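You operate a simulated robot arm through the tools that you are given. There is no shell and no other tool.

The job below is to be done with a simulated robot arm. You get a single attempt, and the scene is never put back.

Task
Top the open scent tin up to its line and close it.
Fine: look how much is missing; spill none; leave the slide out; stand the tin with the other tins. Where these are worked on the way, their far stop is far enough and under half their travel is too little: filler slide.
Where things are to end (x, y in the base frame): scent tin within 0.06 m of [0.33, 0.05].

The check looks at the end state, three seconds after you hand in, the way a careful person would. Anything else that was tipped, shoved, dropped, spilled or broken makes it a failure.

Robot
A 6-joint arm with a two-finger parallel gripper, fixed in place. Base frame: the origin is at the foot of the arm, x ahead of it, y to its left, z up; the work surface is at about z = 0.8. Units: m, degrees, N and s.
With the tool pointing down near the work surface it reaches from about 0.24 to 0.64 m from the base axis. Its first joint turns from -66.0 to 66.0 degrees. Payload 2.7 kg.
The TCP is the grasp point between the finger pads, 0.023 m short of the fingertips. In the tool frame z runs along the fingers and y along their closing line. Largest opening 0.094 m; finger width 0.038, thickness 0.01; the body of the gripper, 0.054 by 0.096 m, starts 0.039 m behind the TCP.
Orientation is that of the tool frame in the base frame, as a unit quaternion [x, y, z, w]. With the fingers straight down and closing along the base's y, the tool's x points along the base's -x, its y along +y and its z along -z.

Tools
- The arm moves only by the tool step_arm. Its argument "rows" is a list that holds one entry, the list of rows, each a list of 7 numbers: the closure in counts, from 0 (fully open) to 255 (shut), then the shift along the tool's x, y, z in m, then the turn, a rotation vector about the tool's x, y, z in degrees. In form: [[[hand, dx, dy, dz, wx, wy, wz], ...]]. A call has 1 to 20 rows; each row is the pose to reach, as a shift and turn from the pose commanded when the call began, along the tool's axes at that moment. A row lasts 0.2 s, in which the tool goes at most 0.05 m and 8.6 degrees; a call with a longer step from one row to the next is refused whole, and so is a gripper value outside its range. A pose out of reach is approached as far as the arm can. The call stops where the force on the tool passes 90 N (or 10 N more than at its start, if that is more) or the arm is blocked; 0.2 s more then pass. The fingers move at their own pace (about 0.045 m/s each) and stop on an object; they squeeze with about 29 N. The grip force told is the motor's: it shows also when the fingers shut on nothing. Time passes only in rows, and 0.2 s behind the last, so rows that repeat a pose let the fingers close. It gives the time, the measured TCP pose, the force on the tool (base axes), the opening and the grip force at its end, in the units of the frame above (readings bear some noise), with the torque about the TCP (base axes, N m) and any sound that the robot's microphone picked up.
- Cameras (640 x 400 px; columns grow to the right, rows downward): "scene" is fixed at [0.0702, -0.4239, 1.4089]; the picture's right is [0.85, -0.53, 0.00], its down [-0.28, -0.45, -0.85] and it looks along [0.45, 0.72, -0.53] (base axes); focal length 319 px, centre (320, 200). "wrist" rides on the gripper at [0.086, 0.016, -0.074] in the tool frame; the picture's right is [-0.18, 0.98, 0.00], its down [-0.58, -0.11, -0.81] and it looks along [-0.79, -0.15, 0.59] (tool axes); focal length 243 px, centre (320, 200). There is no depth. A picture from a camera that has moved, and an enlarged one, comes with that camera's place and axes in the base frame and with its lens.
- snapshot(camera): a new picture of that camera. The clock stands still meanwhile.
- enlarge(camera, box): a new picture of the part [left, top, right, bottom] of that camera's present view, enlarged. The clock stands still meanwhile.
- sign_off(): hands the job in; it is judged then, once.

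Nothing tells you positions but the pictures and the camera data. Unless the task says otherwise, let go and move clear before handing in.

The tools are called after "Call:" by a JSON object that holds its "op" and its "data". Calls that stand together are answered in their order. step_arm: Moves the arm, as the interface text tells. Its arguments: {"type":"object","properties":{"rows":{"type":"array","items":{"type":"array","items":{"type":"array","items":{"type":"number"}}}}},"required":["rows"]} The other tools are called the same way: snapshot (camera) takes a picture; enlarge (camera, box) takes an enlarged picture of a part of a camera's view; sign_off () hands the job in.

At the start:

```text
time: 0.0
tool_pos: [0.3669, 0.2142, 1.2205]
tcp_rot: [0.0, 1.0, 0.0, 0.001]
ft_force: [0.1, -0.4, 1.2]
ft_torque: [-0.01, -0.02, -0.01]
opening: 0.0938
grip_force: 0.0
```

scene: 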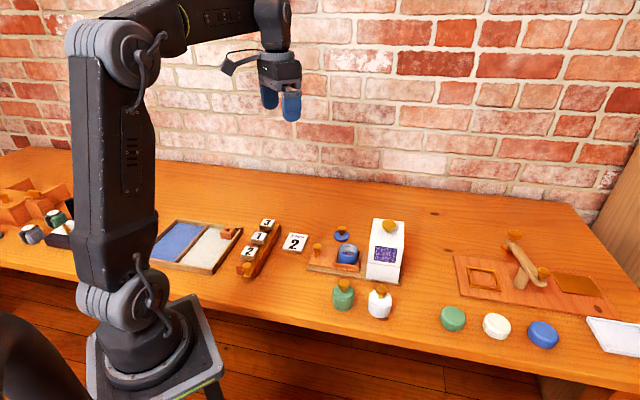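
wrist: 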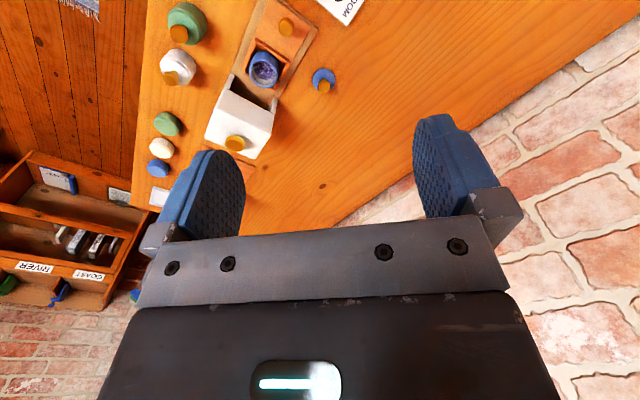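

I see a work surface with several stations; the scent tin station appears to be in the middle (blue tin on a slide beside a white filler box). I'll enlarge that area to look in detail first.

Call:
{"op": "enlarge", "data": {"camera": "scene", "box": [280, 200, 440, 330]}}

Call:
{"op": "enlarge", "data": {"camera": "wrist", "box": [140, 0, 380, 170]}}

Call:
{"op": "enlarge", "data": {"camera": "scene", "box": [420, 220, 640, 370]}}

Call:
{"op": "enlarge", "data": {"camera": "scene", "box": [130, 190, 330, 310]}}

```text
3.08 times, centred on (360, 265) of scene
camera zoom: at [0.0702, -0.4239, 1.4089], right [0.85, -0.53, 0.0], down [-0.28, -0.45, -0.85], along [0.45, 0.72, -0.53], focal length 983 px, centre (197, 0)
```

zoom: 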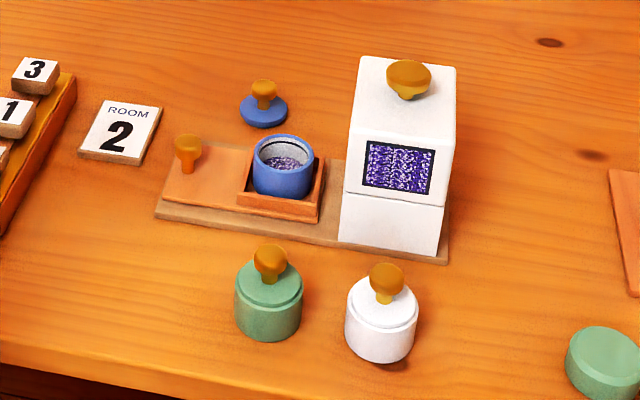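

```text
2.35 times, centred on (260, 85) of wrist
camera zoom: at [0.2792, 0.2299, 1.294], right [0.18, 0.98, 0.0], down [0.58, -0.11, 0.81], along [0.79, -0.15, -0.59], focal length 571 px, centre (461, 471)
```

zoom: 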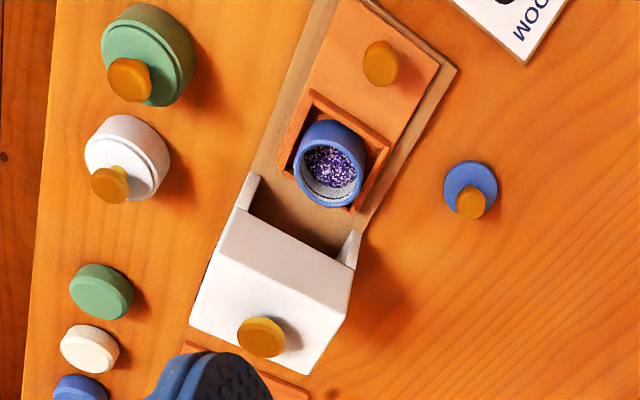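

```text
2.67 times, centred on (530, 295) of scene
camera zoom: at [0.0702, -0.4239, 1.4089], right [0.85, -0.53, 0.0], down [-0.28, -0.45, -0.85], along [0.45, 0.72, -0.53], focal length 852 px, centre (-240, -53)
```

zoom: 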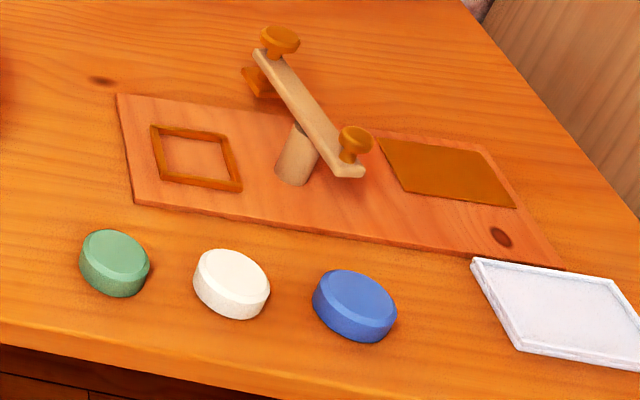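

```text
3.20 times, centred on (230, 250) of scene
camera zoom: at [0.0702, -0.4239, 1.4089], right [0.85, -0.53, 0.0], down [-0.28, -0.45, -0.85], along [0.45, 0.72, -0.53], focal length 1022 px, centre (608, 40)
```

zoom: 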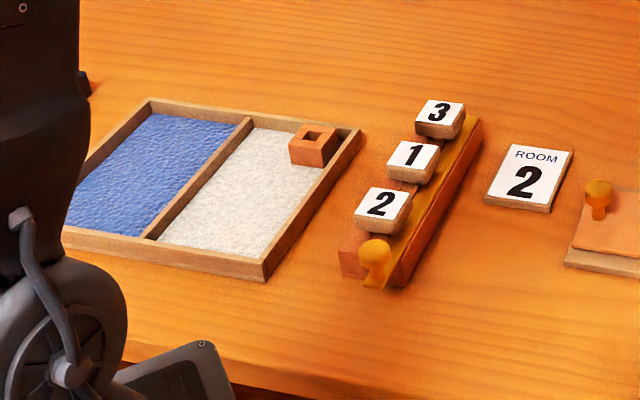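

The scent tin is the open blue one, sitting in the slide's pocket at about (0.48, 0.09). Its lid is at about (0.53, 0.19), and the other tins are near (0.38, -0.02) and (0.44, -0.08). I'll look closer into the tin.

Call:
{"op": "enlarge", "data": {"camera": "wrist", "box": [235, 40, 295, 95]}}

Call:
{"op": "enlarge", "data": {"camera": "scene", "box": [325, 225, 375, 275]}}

Call:
{"op": "enlarge", "data": {"camera": "scene", "box": [360, 205, 420, 290]}}

Call:
{"op": "enlarge", "data": {"camera": "scene", "box": [320, 260, 400, 330]}}

```text
7.27 times, centred on (265, 68) of wrist
camera zoom: at [0.2792, 0.2299, 1.294], right [0.18, 0.98, 0.0], down [0.58, -0.11, 0.81], along [0.79, -0.15, -0.59], focal length 1764 px, centre (720, 1164)
```

zoom: 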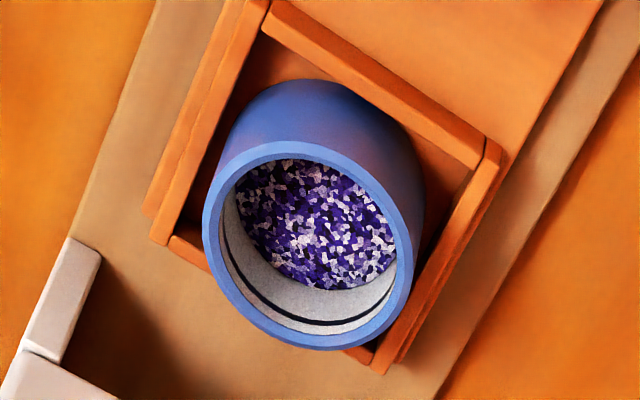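

```text
8.00 times, centred on (350, 250) of scene
camera zoom: at [0.0702, -0.4239, 1.4089], right [0.85, -0.53, 0.0], down [-0.28, -0.45, -0.85], along [0.45, 0.72, -0.53], focal length 2555 px, centre (80, -200)
```

zoom: 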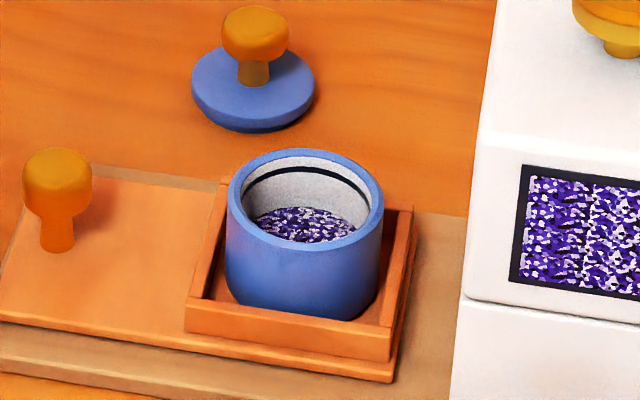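

```text
4.71 times, centred on (390, 248) of scene
camera zoom: at [0.0702, -0.4239, 1.4089], right [0.85, -0.53, 0.0], down [-0.28, -0.45, -0.85], along [0.45, 0.72, -0.53], focal length 1503 px, centre (-9, -24)
```

zoom: 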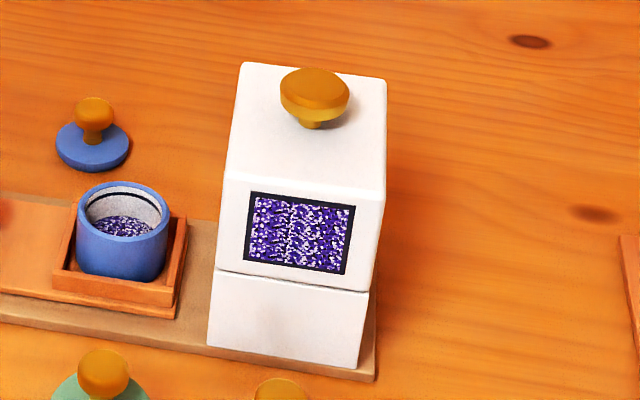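

```text
5.71 times, centred on (360, 295) of scene
camera zoom: at [0.0702, -0.4239, 1.4089], right [0.85, -0.53, 0.0], down [-0.28, -0.45, -0.85], along [0.45, 0.72, -0.53], focal length 1825 px, centre (91, -343)
```

zoom: 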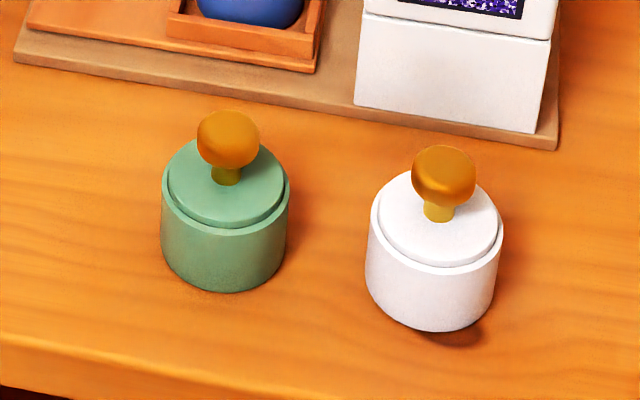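

The black ring inside the tin is the fill line, and the contents are well below it. The slide runs from its knob at about (0.41, 0.14) toward the hopper along (0.7, -0.7). I'll turn the gripper in line with the slide and hover over the knob.

Call:
{"op": "step_arm", "data": {"rows": [[[0, -0.0075, -0.0125, 0.038, 0, 0, 7.5], [20, -0.015, -0.025, 0.076, 0, 0, 15], [40, -0.0225, -0.0375, 0.114, 0, 0, 22.5], [60, -0.03, -0.05, 0.152, 0, 0, 30], [80, -0.0375, -0.0625, 0.19, 0, 0, 37.5], [100, -0.045, -0.075, 0.228, 0, 0, 45], [100, -0.045, -0.075, 0.228, 0, 0, 45]]]}}

Call:
{"op": "snapshot", "data": {"camera": "wrist"}}

Call:
{"op": "snapshot", "data": {"camera": "scene"}}

```text
time: 1.6
tool_pos: [0.4101, 0.1417, 0.9906]
tcp_rot: [0.383, 0.924, 0.0, 0.0]
ft_force: [0.2, 0.2, 0.4]
ft_torque: [-0.01, 0.02, 0.02]
opening: 0.0572
grip_force: 0.0
```

```text
taken
camera wrist: at [0.3612, 0.2134, 1.0643], right [0.83, 0.56, 0.0], down [0.33, -0.49, 0.81], along [0.45, -0.67, -0.59], focal length 243 px, centre (320, 200)
```

wrist: 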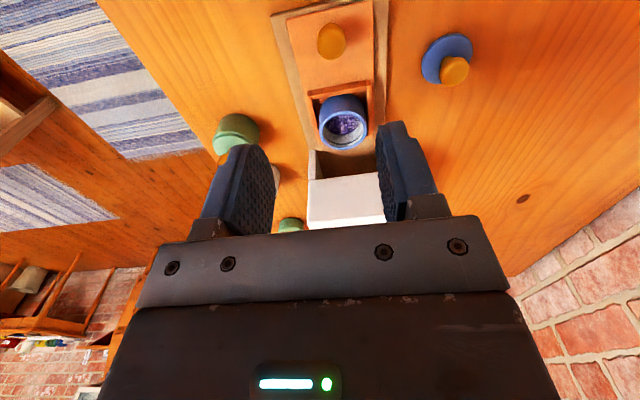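

```text
taken
```

scene: 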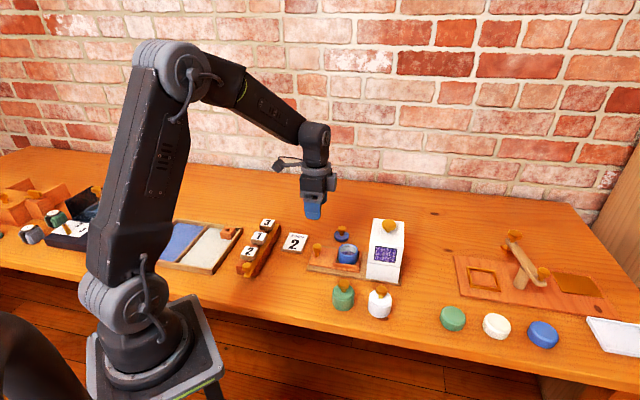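

The gripper is lined up over the slide and the camera sees the knob and tin ahead of it. I'll refine the knob position before descending.

Call:
{"op": "enlarge", "data": {"camera": "wrist", "box": [270, 0, 390, 75]}}

Call:
{"op": "enlarge", "data": {"camera": "wrist", "box": [290, 70, 390, 150]}}

Call:
{"op": "enlarge", "data": {"camera": "scene", "box": [290, 180, 370, 280]}}

```text
5.33 times, centred on (330, 38) of wrist
camera zoom: at [0.3612, 0.2134, 1.0643], right [0.83, 0.56, 0.0], down [0.33, -0.49, 0.81], along [0.45, -0.67, -0.59], focal length 1294 px, centre (267, 1067)
```

zoom: 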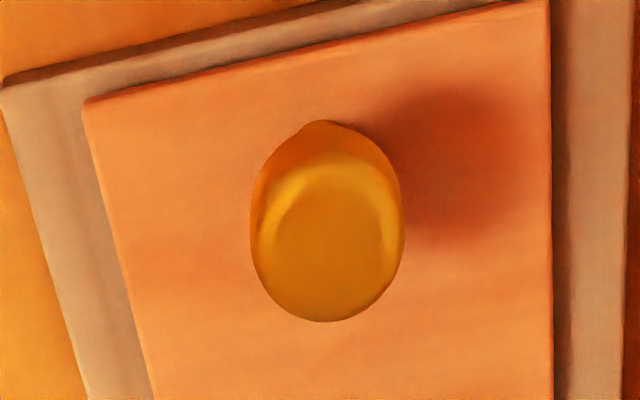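

```text
5.00 times, centred on (340, 110) of wrist
camera zoom: at [0.3612, 0.2134, 1.0643], right [0.83, 0.56, 0.0], down [0.33, -0.49, 0.81], along [0.45, -0.67, -0.59], focal length 1213 px, centre (220, 650)
```

zoom: 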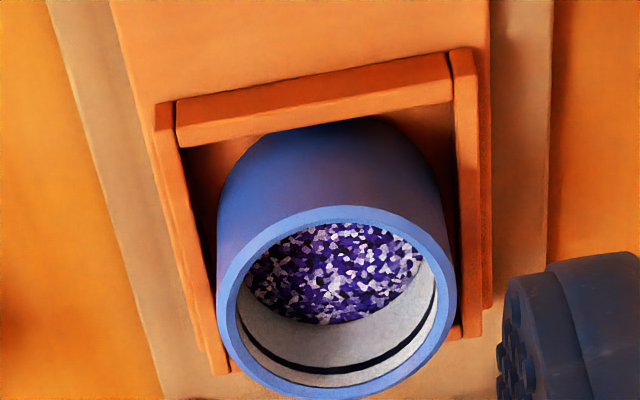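

```text
4.00 times, centred on (330, 230) of scene
camera zoom: at [0.0702, -0.4239, 1.4089], right [0.85, -0.53, 0.0], down [-0.28, -0.45, -0.85], along [0.45, 0.72, -0.53], focal length 1278 px, centre (280, 80)
```

zoom: 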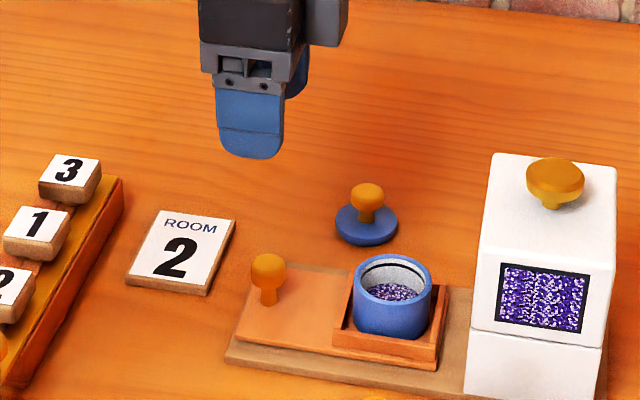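

The knob head is at about (0.4175, 0.148, 0.837), standing on a plate at z of about 0.808. I'll descend most of the way and check the centring.

Call:
{"op": "step_arm", "data": {"rows": [[[100, 0, 0.009, 0.03, 0, 0, 0], [100, 0, 0.009, 0.07, 0, 0, 0], [100, 0, 0.009, 0.1, 0, 0, 0], [100, 0, 0.009, 0.1, 0, 0, 0], [100, 0, 0.009, 0.1, 0, 0, 0]]]}}

Call:
{"op": "snapshot", "data": {"camera": "wrist"}}

Call:
{"op": "enlarge", "data": {"camera": "scene", "box": [280, 190, 380, 290]}}

```text
time: 2.8
tool_pos: [0.4168, 0.1455, 0.8888]
tcp_rot: [0.382, 0.924, 0.0, 0.0]
ft_force: [0.0, 0.3, -0.2]
ft_torque: [-0.01, 0.0, -0.01]
opening: 0.0573
grip_force: 0.1
```

```text
taken
camera wrist: at [0.3679, 0.2182, 0.9626], right [0.83, 0.56, 0.0], down [0.33, -0.49, 0.81], along [0.46, -0.67, -0.59], focal length 243 px, centre (320, 200)
```

wrist: 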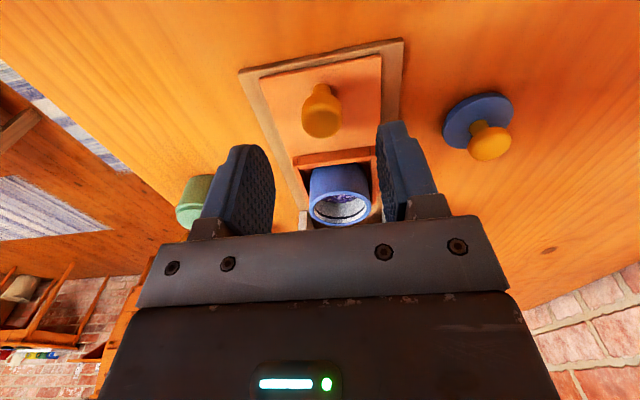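

```text
4.00 times, centred on (330, 240) of scene
camera zoom: at [0.0702, -0.4239, 1.4089], right [0.85, -0.53, 0.0], down [-0.28, -0.45, -0.85], along [0.45, 0.72, -0.53], focal length 1278 px, centre (280, 40)
```

zoom: 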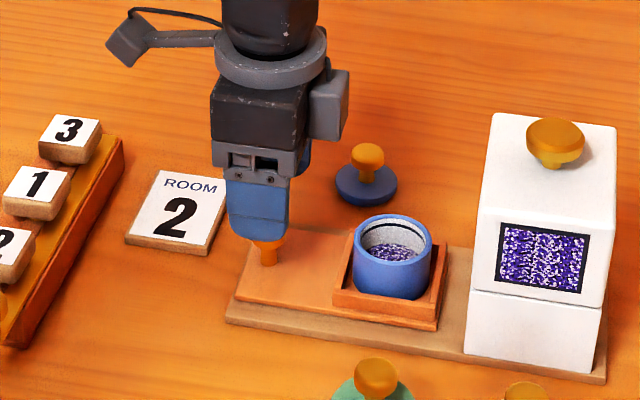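

The knob is centred between the fingers to about 1 mm. I'll descend and grip it.

Call:
{"op": "step_arm", "data": {"rows": [[[100, 0, 0.001, 0.025, 0, 0, 0], [100, 0, 0.001, 0.048, 0, 0, 0], [100, 0, 0.001, 0.048, 0, 0, 0], [140, 0, 0.001, 0.048, 0, 0, 0], [180, 0, 0.001, 0.048, 0, 0, 0], [220, 0, 0.001, 0.048, 0, 0, 0], [255, 0, 0.001, 0.048, 0, 0, 0], [255, 0, 0.001, 0.048, 0, 0, 0], [255, 0, 0.001, 0.048, 0, 0, 0]]]}}

Call:
{"op": "snapshot", "data": {"camera": "wrist"}}

Call:
{"op": "enlarge", "data": {"camera": "scene", "box": [280, 190, 380, 290]}}

```text
time: 4.8
tool_pos: [0.4175, 0.1474, 0.8424]
tcp_rot: [0.383, 0.924, 0.001, 0.001]
ft_force: [16.3, 17.4, -7.7]
ft_torque: [-0.05, 0.03, 0.07]
opening: 0.0236
grip_force: 45.3
```

```text
taken
camera wrist: at [0.3673, 0.2203, 0.9164], right [0.82, 0.57, 0.01], down [0.33, -0.49, 0.81], along [0.46, -0.66, -0.59], focal length 243 px, centre (320, 200)
```

wrist: 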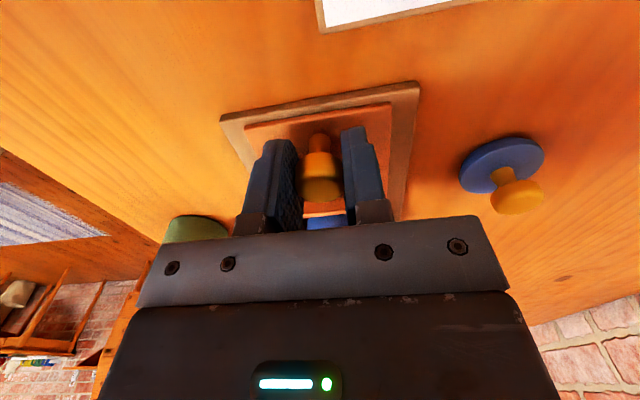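

```text
4.00 times, centred on (330, 240) of scene
camera zoom: at [0.0708, -0.4235, 1.409], right [0.85, -0.53, 0.0], down [-0.28, -0.45, -0.85], along [0.45, 0.72, -0.53], focal length 1278 px, centre (280, 40)
```

zoom: 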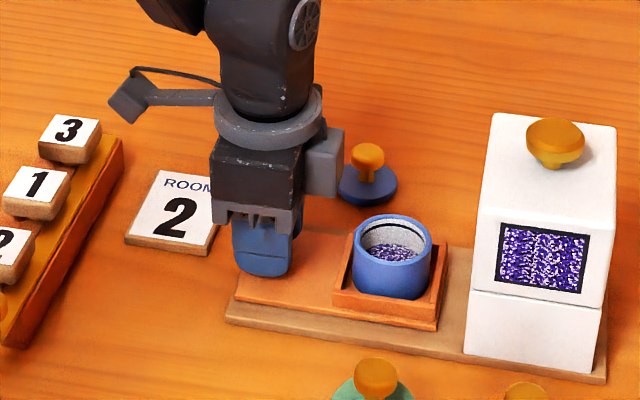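

The knob is gripped, with a sideways load of about 24 N because the grip is off-centre. I'll ease the tool sideways by a millimetre or two.

Call:
{"op": "step_arm", "data": {"rows": [[[255, 0, 0.0015, 0, 0, 0, 0], [255, 0, 0.0015, 0, 0, 0, 0]]]}}

```text
time: 5.4
tool_pos: [0.4188, 0.1475, 0.8425]
tcp_rot: [0.382, 0.924, 0.0, -0.001]
ft_force: [9.9, 10.2, -7.1]
ft_torque: [-0.64, -0.93, 0.05]
opening: 0.0236
grip_force: 45.0
```

Call:
{"op": "step_arm", "data": {"rows": [[[255, 0, 0.002, 0.0005, 0, 0, 0], [255, 0, 0.002, 0.001, 0, 0, 0]]]}}

```text
time: 6.0
tool_pos: [0.4187, 0.1468, 0.8427]
tcp_rot: [0.384, 0.924, -0.002, -0.002]
ft_force: [-10.1, -8.2, 16.7]
ft_torque: [-0.76, -0.3, -0.05]
opening: 0.0239
grip_force: 44.7
```

Slightly overshot, so I'll go back a millimetre. I also want to check how far the gripper sticks out toward the hopper before pushing.

Call:
{"op": "step_arm", "data": {"rows": [[[255, 0, -0.0008, -0.0007, 0, 0, 0], [255, 0, -0.0008, -0.0007, 0, 0, 0]]]}}

Call:
{"op": "enlarge", "data": {"camera": "scene", "box": [290, 190, 350, 265]}}

```text
time: 6.6
tool_pos: [0.4192, 0.1472, 0.8419]
tcp_rot: [0.384, 0.923, -0.001, -0.002]
ft_force: [-8.5, -10.6, 2.5]
ft_torque: [0.11, 0.45, -0.03]
opening: 0.0237
grip_force: 45.3
```

```text
5.33 times, centred on (320, 228) of scene
camera zoom: at [0.07, -0.4242, 1.4088], right [0.85, -0.53, 0.0], down [-0.28, -0.45, -0.85], along [0.45, 0.72, -0.53], focal length 1704 px, centre (320, 53)
```

zoom: 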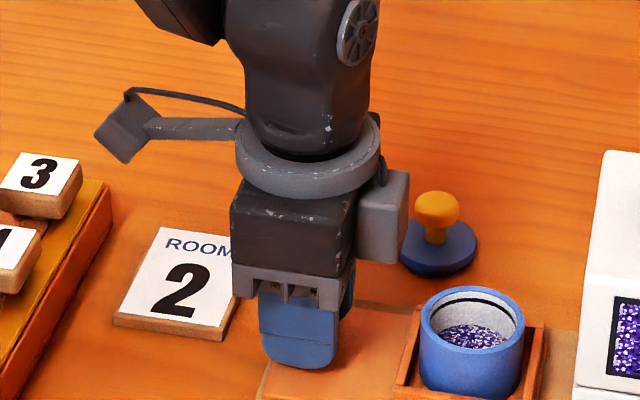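

A grey block on the gripper sticks out about 5 cm toward the hopper, so an upright gripper could hit it at the slide's far stop. I'll open, lean the tool back about 22°, regrip the knob and then push.

Call:
{"op": "step_arm", "data": {"rows": [[[180, 0, -0.0005, 0, 0, 0, 0], [130, 0, -0.0005, 0, 0, 0, 0], [130, 0, -0.0005, -0.002, 0, 0, 0], [130, 0, -0.0005, -0.004, 0, -6, 0], [130, 0, -0.0005, -0.004, 0, -12, 0], [130, 0, -0.0005, -0.004, 0, -18, 0], [130, 0, -0.0005, -0.004, 0, -22, 0], [130, 0, -0.0005, -0.004, 0, -22, 0]]]}}

Call:
{"op": "snapshot", "data": {"camera": "wrist"}}

Call:
{"op": "enlarge", "data": {"camera": "scene", "box": [270, 180, 420, 290]}}

```text
time: 8.4
tool_pos: [0.419, 0.1467, 0.8472]
tcp_rot: [0.376, 0.907, -0.074, 0.176]
ft_force: [-0.1, 0.4, -0.2]
ft_torque: [-0.01, -0.02, 0.05]
opening: 0.0462
grip_force: 0.1
```

```text
taken
camera wrist: at [0.3541, 0.2359, 0.8833], right [0.82, 0.57, 0.07], down [0.09, -0.24, 0.97], along [0.57, -0.78, -0.25], focal length 243 px, centre (320, 200)
```

wrist: 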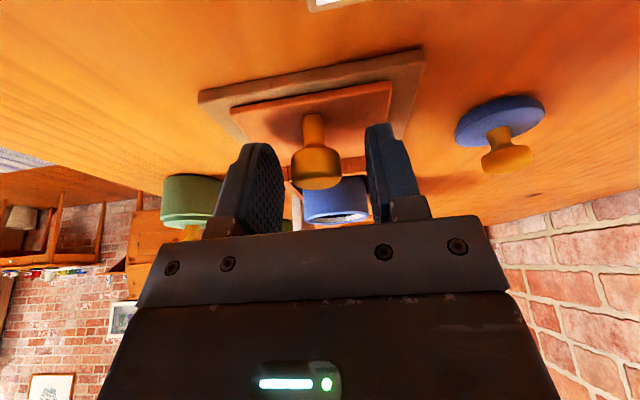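

```text
3.64 times, centred on (345, 235) of scene
camera zoom: at [0.0702, -0.4239, 1.4089], right [0.85, -0.53, 0.0], down [-0.28, -0.45, -0.85], along [0.45, 0.72, -0.53], focal length 1162 px, centre (229, 73)
```

zoom: 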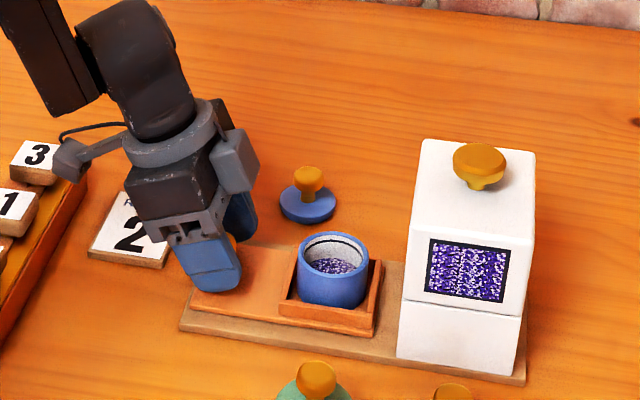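

The lean is good and leaves clear space toward the hopper. I'll close on the knob again.

Call:
{"op": "step_arm", "data": {"rows": [[[160, 0, -0.0008, 0.001, 0, 0, 0], [190, 0, -0.0008, 0.001, 0, 0, 0], [220, 0, -0.0008, 0.001, 0, 0, 0], [255, 0, -0.0008, 0.001, 0, 0, 0], [255, 0, -0.0008, 0.001, 0, 0, 0], [255, 0, -0.0008, 0.001, 0, 0, 0]]]}}

```text
time: 9.8
tool_pos: [0.4197, 0.1464, 0.8456]
tcp_rot: [0.377, 0.906, -0.073, 0.176]
ft_force: [-2.5, -2.5, 0.1]
ft_torque: [-0.25, -0.11, 0.05]
opening: 0.0235
grip_force: 44.7
```

The grip is clean. I'll push the slide in 4 cm first and watch the forces.

Call:
{"op": "step_arm", "data": {"rows": [[[255, -0.0046, 0, 0.0019, 0, 0, 0], [255, -0.0093, 0, 0.0038, 0, 0, 0], [255, -0.0139, 0, 0.0056, 0, 0, 0], [255, -0.0185, 0, 0.0075, 0, 0, 0], [255, -0.0232, 0, 0.0094, 0, 0, 0], [255, -0.0278, 0, 0.0113, 0, 0, 0], [255, -0.0324, 0, 0.0131, 0, 0, 0], [255, -0.0371, 0, 0.015, 0, 0, 0]]]}}

Call:
{"op": "enlarge", "data": {"camera": "scene", "box": [270, 180, 420, 290]}}

```text
time: 11.6
tool_pos: [0.4483, 0.1159, 0.8462]
tcp_rot: [0.377, 0.906, -0.075, 0.176]
ft_force: [-4.3, -4.3, -8.9]
ft_torque: [0.59, 0.52, 0.14]
opening: 0.0237
grip_force: 44.9
```

```text
3.64 times, centred on (345, 235) of scene
camera zoom: at [0.0703, -0.424, 1.4089], right [0.85, -0.53, 0.0], down [-0.28, -0.45, -0.85], along [0.45, 0.72, -0.53], focal length 1162 px, centre (229, 73)
```

zoom: 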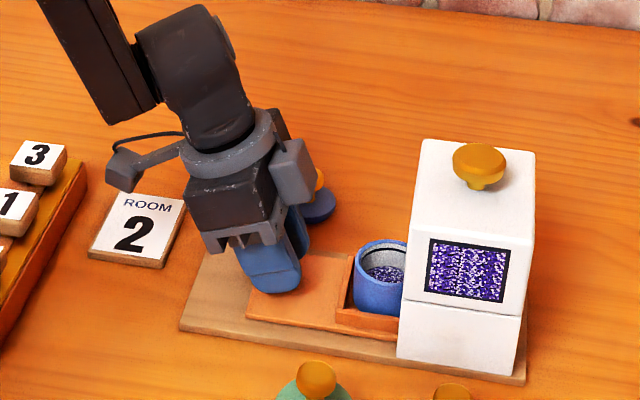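

The slide is moving smoothly and the tin is entering the hopper. I'll continue.

Call:
{"op": "step_arm", "data": {"rows": [[[255, -0.0046, -0.0005, 0.0024, 0, 0, 0], [255, -0.0093, -0.0005, 0.0043, 0, 0, 0], [255, -0.0139, -0.0005, 0.0061, 0, 0, 0], [255, -0.0185, -0.0005, 0.008, 0, 0, 0], [255, -0.0232, -0.0005, 0.0099, 0, 0, 0], [255, -0.0278, -0.0005, 0.0118, 0, 0, 0], [255, -0.0324, -0.0005, 0.0136, 0, 0, 0]]]}}

Call:
{"op": "enlarge", "data": {"camera": "scene", "box": [270, 180, 420, 290]}}

```text
time: 13.2
tool_pos: [0.4722, 0.0927, 0.846]
tcp_rot: [0.375, 0.907, -0.073, 0.175]
ft_force: [4.2, 5.8, -24.5]
ft_torque: [0.19, 0.02, 0.2]
opening: 0.0234
grip_force: 44.9
```

```text
3.64 times, centred on (345, 235) of scene
camera zoom: at [0.0707, -0.4237, 1.4089], right [0.85, -0.53, 0.0], down [-0.28, -0.45, -0.85], along [0.45, 0.72, -0.53], focal length 1162 px, centre (229, 73)
```

zoom: 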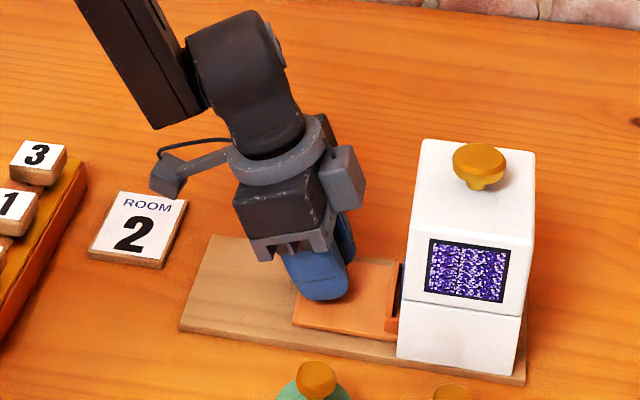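

Call:
{"op": "step_arm", "data": {"rows": [[[255, -0.0041, 0, 0.003, 0, 0, 0], [255, -0.0087, 0, 0.0049, 0, 0, 0], [255, -0.0133, 0, 0.0067, 0, 0, 0], [255, -0.0179, 0, 0.0086, 0, 0, 0]]]}}

Call:
{"op": "enlarge", "data": {"camera": "scene", "box": [270, 180, 420, 290]}}

```text
time: 14.2
tool_pos: [0.4856, 0.0809, 0.8455]
tcp_rot: [0.375, 0.907, -0.074, 0.177]
ft_force: [-17.8, 13.3, 8.2]
ft_torque: [-0.45, -0.28, -0.12]
opening: 0.0236
grip_force: 45.5
```

```text
3.64 times, centred on (345, 235) of scene
camera zoom: at [0.0697, -0.4236, 1.409], right [0.85, -0.53, 0.0], down [-0.28, -0.45, -0.85], along [0.45, 0.72, -0.53], focal length 1162 px, centre (229, 73)
```

zoom: 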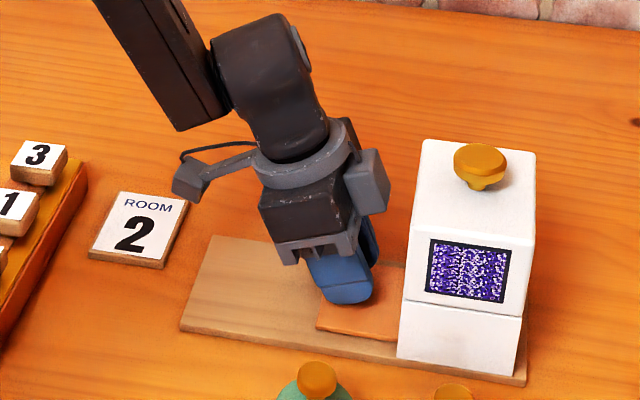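

The outward force says the slide has met its stop at about 93 mm. I'll nudge slightly to confirm and listen.

Call:
{"op": "step_arm", "data": {"rows": [[[255, -0.0028, 0, 0.0009, 0, 0, 0], [255, -0.0028, 0, 0.0009, 0, 0, 0]]]}}

Call:
{"op": "enlarge", "data": {"camera": "scene", "box": [340, 200, 440, 290]}}

```text
time: 14.8
tool_pos: [0.4871, 0.0795, 0.8457]
tcp_rot: [0.374, 0.908, -0.072, 0.176]
ft_force: [-23.6, 27.3, -0.6]
ft_torque: [0.42, 0.35, 0.03]
opening: 0.0236
grip_force: 45.2
```

```text
4.44 times, centred on (390, 245) of scene
camera zoom: at [0.0697, -0.4233, 1.4091], right [0.85, -0.53, 0.0], down [-0.28, -0.45, -0.85], along [0.45, 0.72, -0.53], focal length 1420 px, centre (9, 0)
```

zoom: 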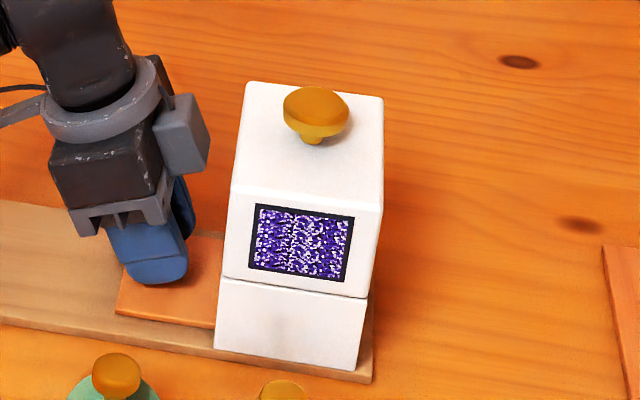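

At the far stop with no new sounds. Now I'll pull the slide fully back out.

Call:
{"op": "step_arm", "data": {"rows": [[[255, 0.009, 0.0, -0.0037, 0, 0, 0], [255, 0.018, 0.0, -0.0073, 0, 0, 0], [255, 0.027, 0.0, -0.011, 0, 0, 0], [255, 0.036, 0.0, -0.0146, 0, 0, 0], [255, 0.045, 0.0, -0.0183, 0, 0, 0], [255, 0.054, 0.0, -0.0219, 0, 0, 0], [255, 0.063, 0.0, -0.0256, 0, 0, 0], [255, 0.072, 0.0, -0.0292, 0, 0, 0], [255, 0.081, 0.0, -0.0329, 0, 0, 0], [255, 0.087, 0.0, -0.0353, 0, 0, 0], [255, 0.087, 0, -0.0353, 0, 0, 0]]]}}

Call:
{"op": "enlarge", "data": {"camera": "scene", "box": [270, 180, 420, 290]}}

Call:
{"op": "enlarge", "data": {"camera": "scene", "box": [325, 225, 375, 275]}}

```text
time: 17.2
tool_pos: [0.4218, 0.1442, 0.8456]
tcp_rot: [0.376, 0.907, -0.073, 0.177]
ft_force: [7.6, 9.3, -16.3]
ft_torque: [-0.03, -0.11, -0.2]
opening: 0.0238
grip_force: 45.2
```

```text
3.64 times, centred on (345, 235) of scene
camera zoom: at [0.0706, -0.4236, 1.409], right [0.85, -0.53, 0.0], down [-0.28, -0.45, -0.85], along [0.45, 0.72, -0.53], focal length 1162 px, centre (229, 73)
```

zoom: 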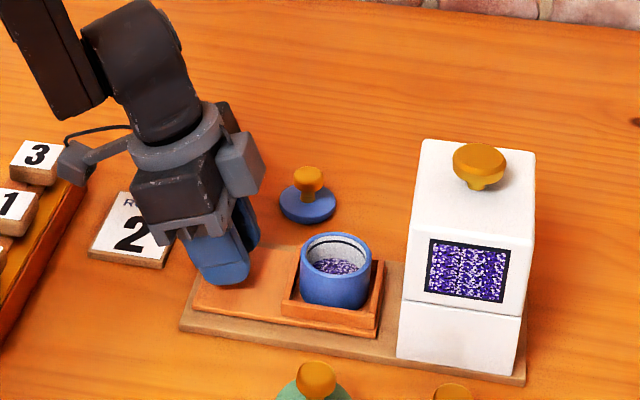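

```text
8.00 times, centred on (350, 250) of scene
camera zoom: at [0.0706, -0.4236, 1.409], right [0.85, -0.53, 0.0], down [-0.28, -0.45, -0.85], along [0.45, 0.72, -0.53], focal length 2555 px, centre (80, -200)
```

zoom: 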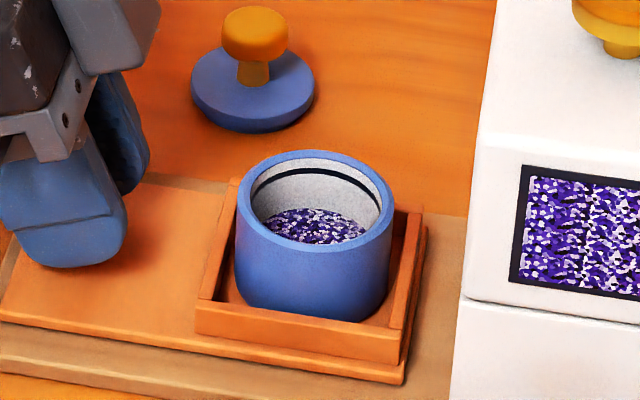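

The level looks hardly changed, and the slide is still about 3 mm short of its outer stop. I'll pull it the rest of the way and look again.

Call:
{"op": "step_arm", "data": {"rows": [[[255, 0.003, 0.0004, -0.0003, 0, 0, 0], [255, 0.005, 0.0008, -0.001, 0, 0, 0], [255, 0.005, 0.0008, -0.001, 0, 0, 0]]]}}

Call:
{"op": "enlarge", "data": {"camera": "scene", "box": [325, 225, 375, 275]}}

Call:
{"op": "enlarge", "data": {"camera": "scene", "box": [335, 235, 365, 260]}}

Call:
{"op": "snapshot", "data": {"camera": "wrist"}}

```text
time: 18.0
tool_pos: [0.4196, 0.1467, 0.8462]
tcp_rot: [0.378, 0.906, -0.074, 0.178]
ft_force: [2.9, -10.7, 15.0]
ft_torque: [0.24, 0.36, -0.02]
opening: 0.0235
grip_force: 45.1
```

```text
8.00 times, centred on (350, 250) of scene
camera zoom: at [0.0701, -0.4243, 1.4088], right [0.85, -0.53, 0.0], down [-0.28, -0.45, -0.85], along [0.45, 0.72, -0.53], focal length 2555 px, centre (80, -200)
```

zoom: 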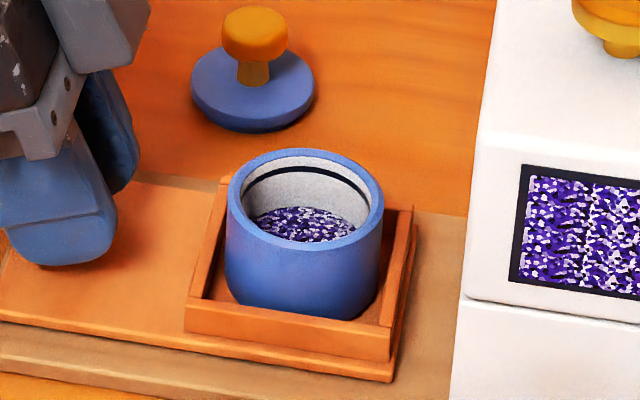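

```text
16.00 times, centred on (350, 248) of scene
camera zoom: at [0.0701, -0.4243, 1.4088], right [0.85, -0.53, 0.0], down [-0.28, -0.45, -0.85], along [0.45, 0.72, -0.53], focal length 5110 px, centre (-160, -560)
```

zoom: 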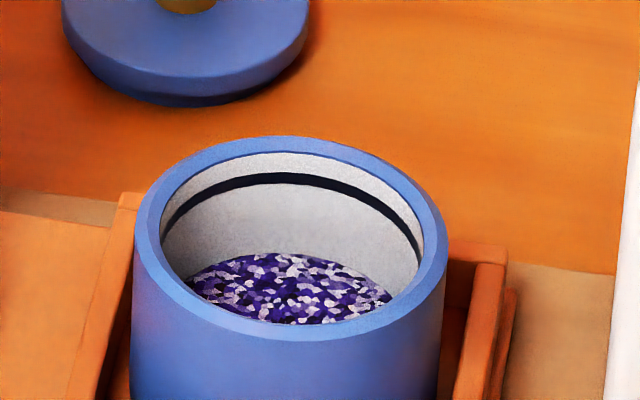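

```text
taken
camera wrist: at [0.3543, 0.2344, 0.8819], right [0.82, 0.57, 0.07], down [0.09, -0.24, 0.97], along [0.57, -0.78, -0.25], focal length 243 px, centre (320, 200)
```

wrist: 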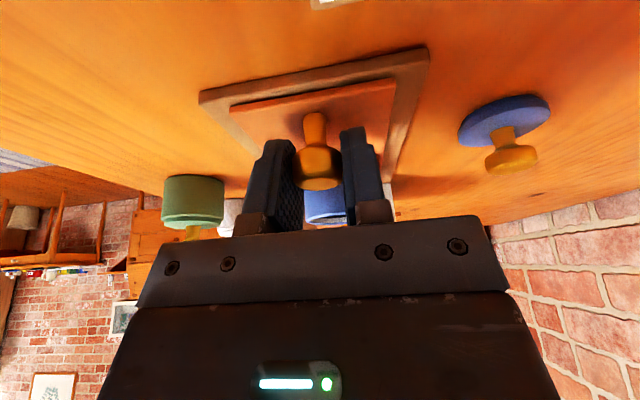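

The level hasn't changed, so the slide alone doesn't dispense. The hopper's top knob is probably the dispenser, so I'll look at it closely.

Call:
{"op": "enlarge", "data": {"camera": "scene", "box": [370, 210, 410, 245]}}

Call:
{"op": "enlarge", "data": {"camera": "scene", "box": [360, 240, 410, 290]}}

```text
11.43 times, centred on (390, 228) of scene
camera zoom: at [0.0701, -0.4243, 1.4088], right [0.85, -0.53, 0.0], down [-0.28, -0.45, -0.85], along [0.45, 0.72, -0.53], focal length 3650 px, centre (-480, -114)
```

zoom: 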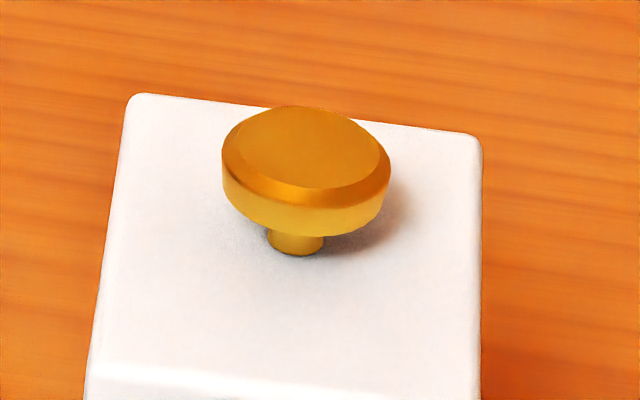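

```text
8.00 times, centred on (385, 265) of scene
camera zoom: at [0.0701, -0.4243, 1.4088], right [0.85, -0.53, 0.0], down [-0.28, -0.45, -0.85], along [0.45, 0.72, -0.53], focal length 2555 px, centre (-200, -320)
```

zoom: 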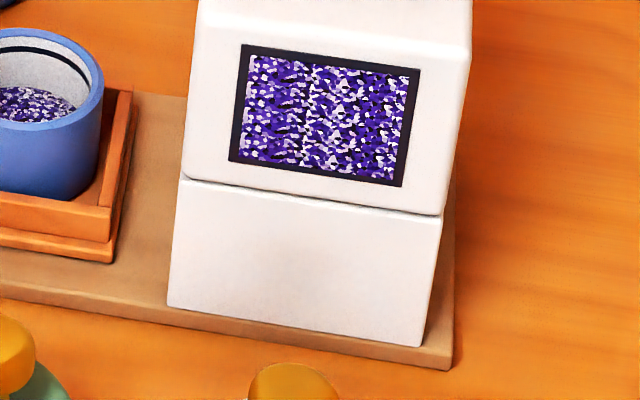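

The hopper knob is a wide cap on a short stem, which suggests a push-button dispenser. I'll slide the tin back in and release the slide there, then press the button once.

Call:
{"op": "step_arm", "data": {"rows": [[[255, -0.0091, -0.0004, 0.0032, 0, 0, 0], [255, -0.0182, -0.0008, 0.0068, 0, 0, 0], [255, -0.0273, -0.0008, 0.0105, 0, 0, 0], [255, -0.0364, -0.0008, 0.0141, 0, 0, 0], [255, -0.0455, -0.0008, 0.0178, 0, 0, 0], [255, -0.0546, -0.0008, 0.0215, 0, 0, 0], [255, -0.0637, -0.0008, 0.0252, 0, 0, 0], [255, -0.0728, -0.0008, 0.0289, 0, 0, 0], [255, -0.0819, -0.0008, 0.0326, 0, 0, 0], [255, -0.091, -0.0008, 0.0362, 0, 0, 0], [255, -0.091, -0.0008, 0.0362, 0, 0, 0]]]}}

```text
time: 20.4
tool_pos: [0.4862, 0.0784, 0.8461]
tcp_rot: [0.374, 0.907, -0.071, 0.177]
ft_force: [-7.0, 11.9, 24.4]
ft_torque: [0.18, 0.03, -0.18]
opening: 0.0233
grip_force: 44.3
```

The slide is in at its stop. I'll open, back off, and look at the hopper from above.

Call:
{"op": "step_arm", "data": {"rows": [[[200, 0, 0, 0, 0, 0, 0], [130, 0, 0, 0, 0, 0, 0], [120, 0, 0, 0, 0, 0, 0], [120, 0, 0, -0.02, 0, 0, 0], [120, 0, 0, -0.05, 0, 0, 0], [120, 0, 0, -0.09, 0, 0, 0], [120, 0, 0, -0.13, 0, 0, 0], [120, 0, 0, -0.16, 0, 7, 0], [120, 0, 0, -0.19, 0, 14, 0], [120, 0, 0, -0.19, 0, 22, 0], [120, 0, 0, -0.19, 0, 22, 0]]]}}

Call:
{"op": "snapshot", "data": {"camera": "wrist"}}

Call:
{"op": "snapshot", "data": {"camera": "scene"}}

```text
time: 22.8
tool_pos: [0.4371, 0.128, 1.0216]
tcp_rot: [0.382, 0.924, 0.002, -0.001]
ft_force: [0.2, -0.6, 0.2]
ft_torque: [0.01, -0.01, 0.0]
opening: 0.0497
grip_force: 0.1
```

```text
taken
camera wrist: at [0.3879, 0.2001, 1.0953], right [0.82, 0.57, 0.0], down [0.34, -0.49, 0.81], along [0.46, -0.66, -0.59], focal length 243 px, centre (320, 200)
```

wrist: 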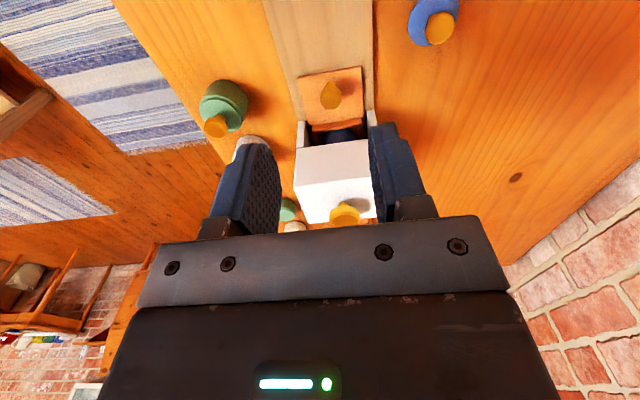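

```text
taken
```

scene: 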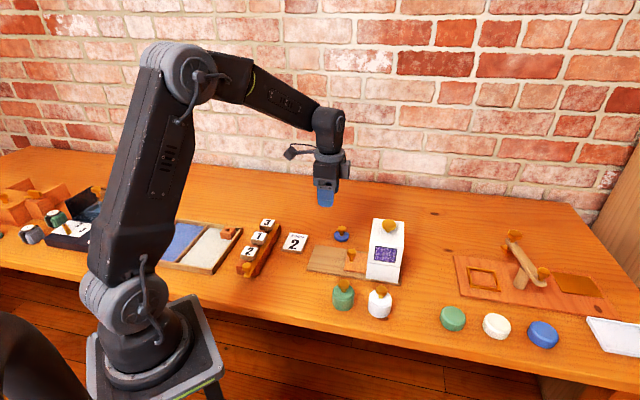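

Call:
{"op": "enlarge", "data": {"camera": "wrist", "box": [280, 60, 400, 225]}}

Call:
{"op": "enlarge", "data": {"camera": "scene", "box": [330, 210, 420, 290]}}

```text
2.42 times, centred on (340, 142) of wrist
camera zoom: at [0.3879, 0.2001, 1.0953], right [0.82, 0.57, 0.0], down [0.34, -0.49, 0.81], along [0.46, -0.66, -0.59], focal length 588 px, centre (272, 339)
```

zoom: 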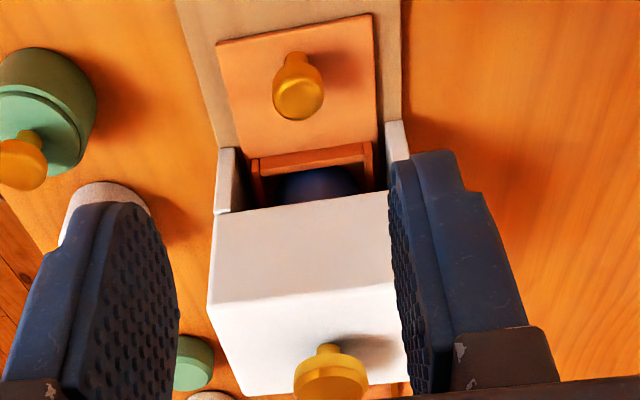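

```text
5.00 times, centred on (375, 250) of scene
camera zoom: at [0.0702, -0.4239, 1.4089], right [0.85, -0.53, 0.0], down [-0.28, -0.45, -0.85], along [0.45, 0.72, -0.53], focal length 1597 px, centre (45, -50)
```

zoom: 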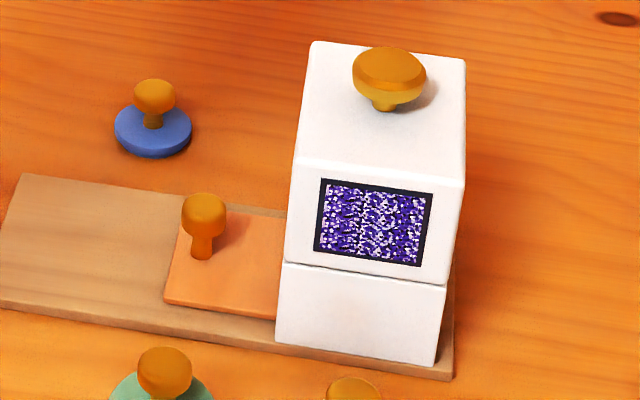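

The hopper's button cap is centred at about (0.544, 0.020), top near z = 0.95, and the tin sits underneath. I'll close the fingers and move above the button.

Call:
{"op": "step_arm", "data": {"rows": [[[200, -0.04, 0, 0, 0, 0, 0], [255, -0.08, 0, 0, 0, 0, 0], [255, -0.12, 0, 0, 0, 0, 0], [255, -0.152, -0.001, 0, 0, 0, 0], [255, -0.152, -0.001, 0.02, 0, 0, 0], [255, -0.152, -0.001, 0.02, 0, 0, 0]]]}}

Call:
{"op": "snapshot", "data": {"camera": "wrist"}}

Call:
{"op": "enlarge", "data": {"camera": "scene", "box": [340, 170, 440, 270]}}

```text
time: 24.2
tool_pos: [0.5455, 0.0215, 1.0035]
tcp_rot: [0.383, 0.924, 0.0, 0.0]
ft_force: [0.5, 0.3, 0.0]
ft_torque: [-0.01, 0.0, 0.01]
opening: 0.0002
grip_force: 29.4
```

```text
taken
camera wrist: at [0.495, 0.0944, 1.0775], right [0.83, 0.56, 0.0], down [0.33, -0.49, 0.81], along [0.46, -0.67, -0.59], focal length 243 px, centre (320, 200)
```

wrist: 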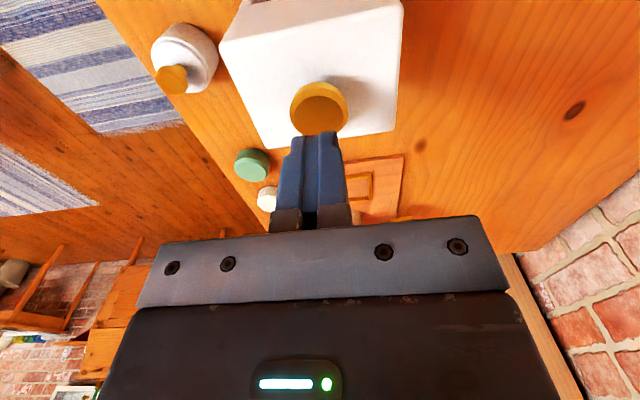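

```text
4.00 times, centred on (390, 220) of scene
camera zoom: at [0.0702, -0.4239, 1.4089], right [0.85, -0.53, 0.0], down [-0.28, -0.45, -0.85], along [0.45, 0.72, -0.53], focal length 1278 px, centre (40, 120)
```

zoom: 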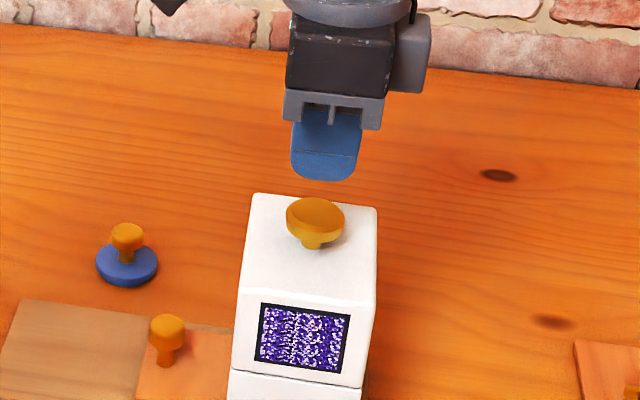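

The fingers are centred above the cap. I'll lower to contact and press down in small steps.

Call:
{"op": "step_arm", "data": {"rows": [[[255, 0, 0, 0.02, 0, 0, 0], [255, 0, 0, 0.025, 0, 0, 0], [255, 0, 0, 0.028, 0, 0, 0], [255, 0, 0, 0.03, 0, 0, 0], [255, 0, 0, 0.032, 0, 0, 0]]]}}

Call:
{"op": "enlarge", "data": {"camera": "scene", "box": [340, 170, 440, 270]}}

```text
time: 25.4
tool_pos: [0.5448, 0.0194, 0.9686]
tcp_rot: [0.382, 0.924, 0.0, 0.002]
ft_force: [1.6, 1.2, 4.8]
ft_torque: [0.08, 0.02, -0.01]
opening: 0.0
grip_force: 29.0
heard: click
```

```text
4.00 times, centred on (390, 220) of scene
camera zoom: at [0.0702, -0.4239, 1.4089], right [0.85, -0.53, 0.0], down [-0.28, -0.45, -0.85], along [0.45, 0.72, -0.53], focal length 1278 px, centre (40, 120)
```

zoom: 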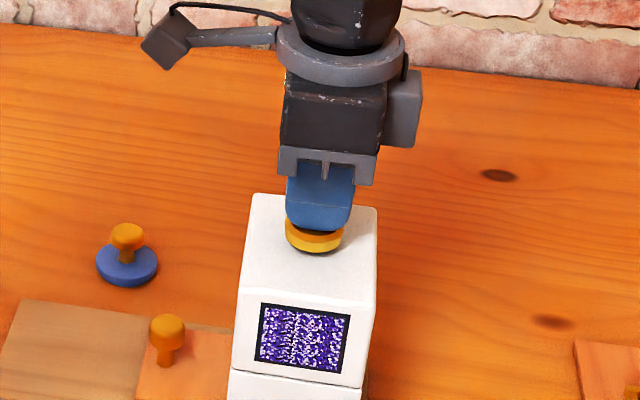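

I heard a click with about 5 N, so the button works. I'll lift off and go back to the slide to pull the tin out and see how much one press gives.

Call:
{"op": "step_arm", "data": {"rows": [[[255, 0, 0, -0.01, 0, 0, 0], [255, 0, 0, -0.04, 0, 0, 0], [255, 0.04, 0, -0.052, 0, 0, 0], [200, 0.08, 0, -0.052, 0, 0, 0], [150, 0.12, 0, -0.052, 0, 0, 0], [120, 0.152, 0.001, -0.052, 0, 0, 0], [120, 0.152, 0.001, -0.052, 0, -8, 0], [120, 0.152, 0.001, -0.052, 0, -16, 0], [120, 0.152, 0.001, -0.052, 0, -22, 0], [120, 0.152, 0.001, -0.052, 0, -22, 0]]]}}

Call:
{"op": "snapshot", "data": {"camera": "wrist"}}

Call:
{"op": "enlarge", "data": {"camera": "scene", "box": [330, 210, 420, 290]}}

```text
time: 27.6
tool_pos: [0.4368, 0.129, 1.0225]
tcp_rot: [0.376, 0.907, -0.074, 0.177]
ft_force: [-0.5, 0.1, -0.1]
ft_torque: [0.01, 0.0, 0.01]
opening: 0.05
grip_force: 0.1
```

```text
taken
camera wrist: at [0.372, 0.2157, 1.0578], right [0.82, 0.57, 0.07], down [0.09, -0.24, 0.97], along [0.57, -0.78, -0.25], focal length 243 px, centre (320, 200)
```

wrist: 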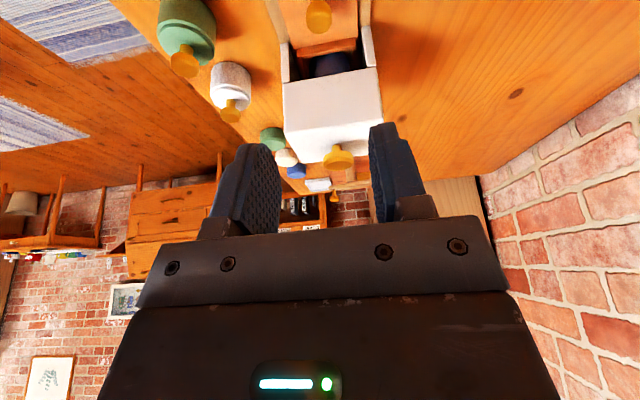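

```text
5.00 times, centred on (375, 250) of scene
camera zoom: at [0.0702, -0.4239, 1.4089], right [0.85, -0.53, 0.0], down [-0.28, -0.45, -0.85], along [0.45, 0.72, -0.53], focal length 1597 px, centre (45, -50)
```

zoom: 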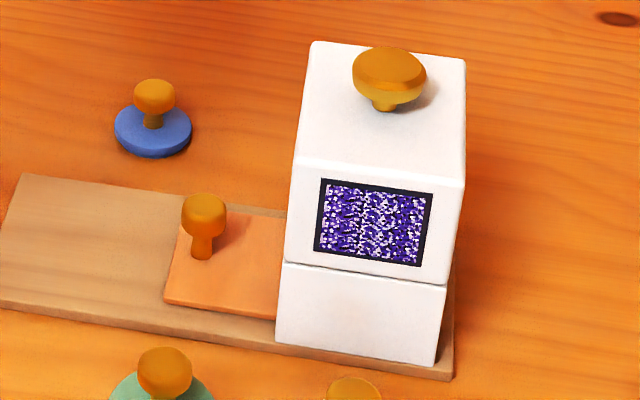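

The button sprang back. I'll retrace the path to the slide knob, grip it and pull it out.

Call:
{"op": "step_arm", "data": {"rows": [[[120, 0, 0, 0.045, 0, 0, 0], [120, 0, 0, 0.09, 0, 0, 0], [120, 0, 0, 0.13, 0, 0, 0], [120, 0, 0, 0.16, 0, 0, 0], [120, 0.001, 0, 0.18, 0, 0, 0], [120, 0.001, 0, 0.189, 0, 0, 0], [170, 0.001, 0, 0.189, 0, 0, 0], [220, 0.001, 0, 0.189, 0, 0, 0], [255, 0.001, 0, 0.189, 0, 0, 0], [255, 0.001, 0, 0.189, 0, 0, 0], [255, 0.001, 0, 0.189, 0, 0, 0]]]}}

Call:
{"op": "enlarge", "data": {"camera": "scene", "box": [330, 210, 420, 290]}}

```text
time: 30.0
tool_pos: [0.4843, 0.0803, 0.8463]
tcp_rot: [0.377, 0.906, -0.075, 0.176]
ft_force: [-6.9, -8.8, -1.0]
ft_torque: [-0.43, -0.34, -0.06]
opening: 0.0235
grip_force: 44.8
```

```text
5.00 times, centred on (375, 250) of scene
camera zoom: at [0.0701, -0.4241, 1.4088], right [0.85, -0.53, 0.0], down [-0.28, -0.45, -0.85], along [0.45, 0.72, -0.53], focal length 1597 px, centre (45, -50)
```

zoom: 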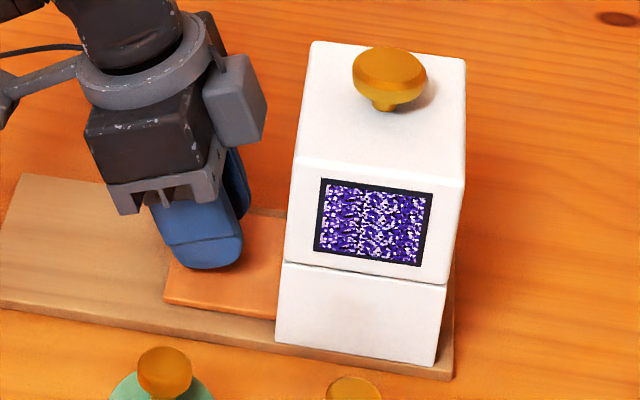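

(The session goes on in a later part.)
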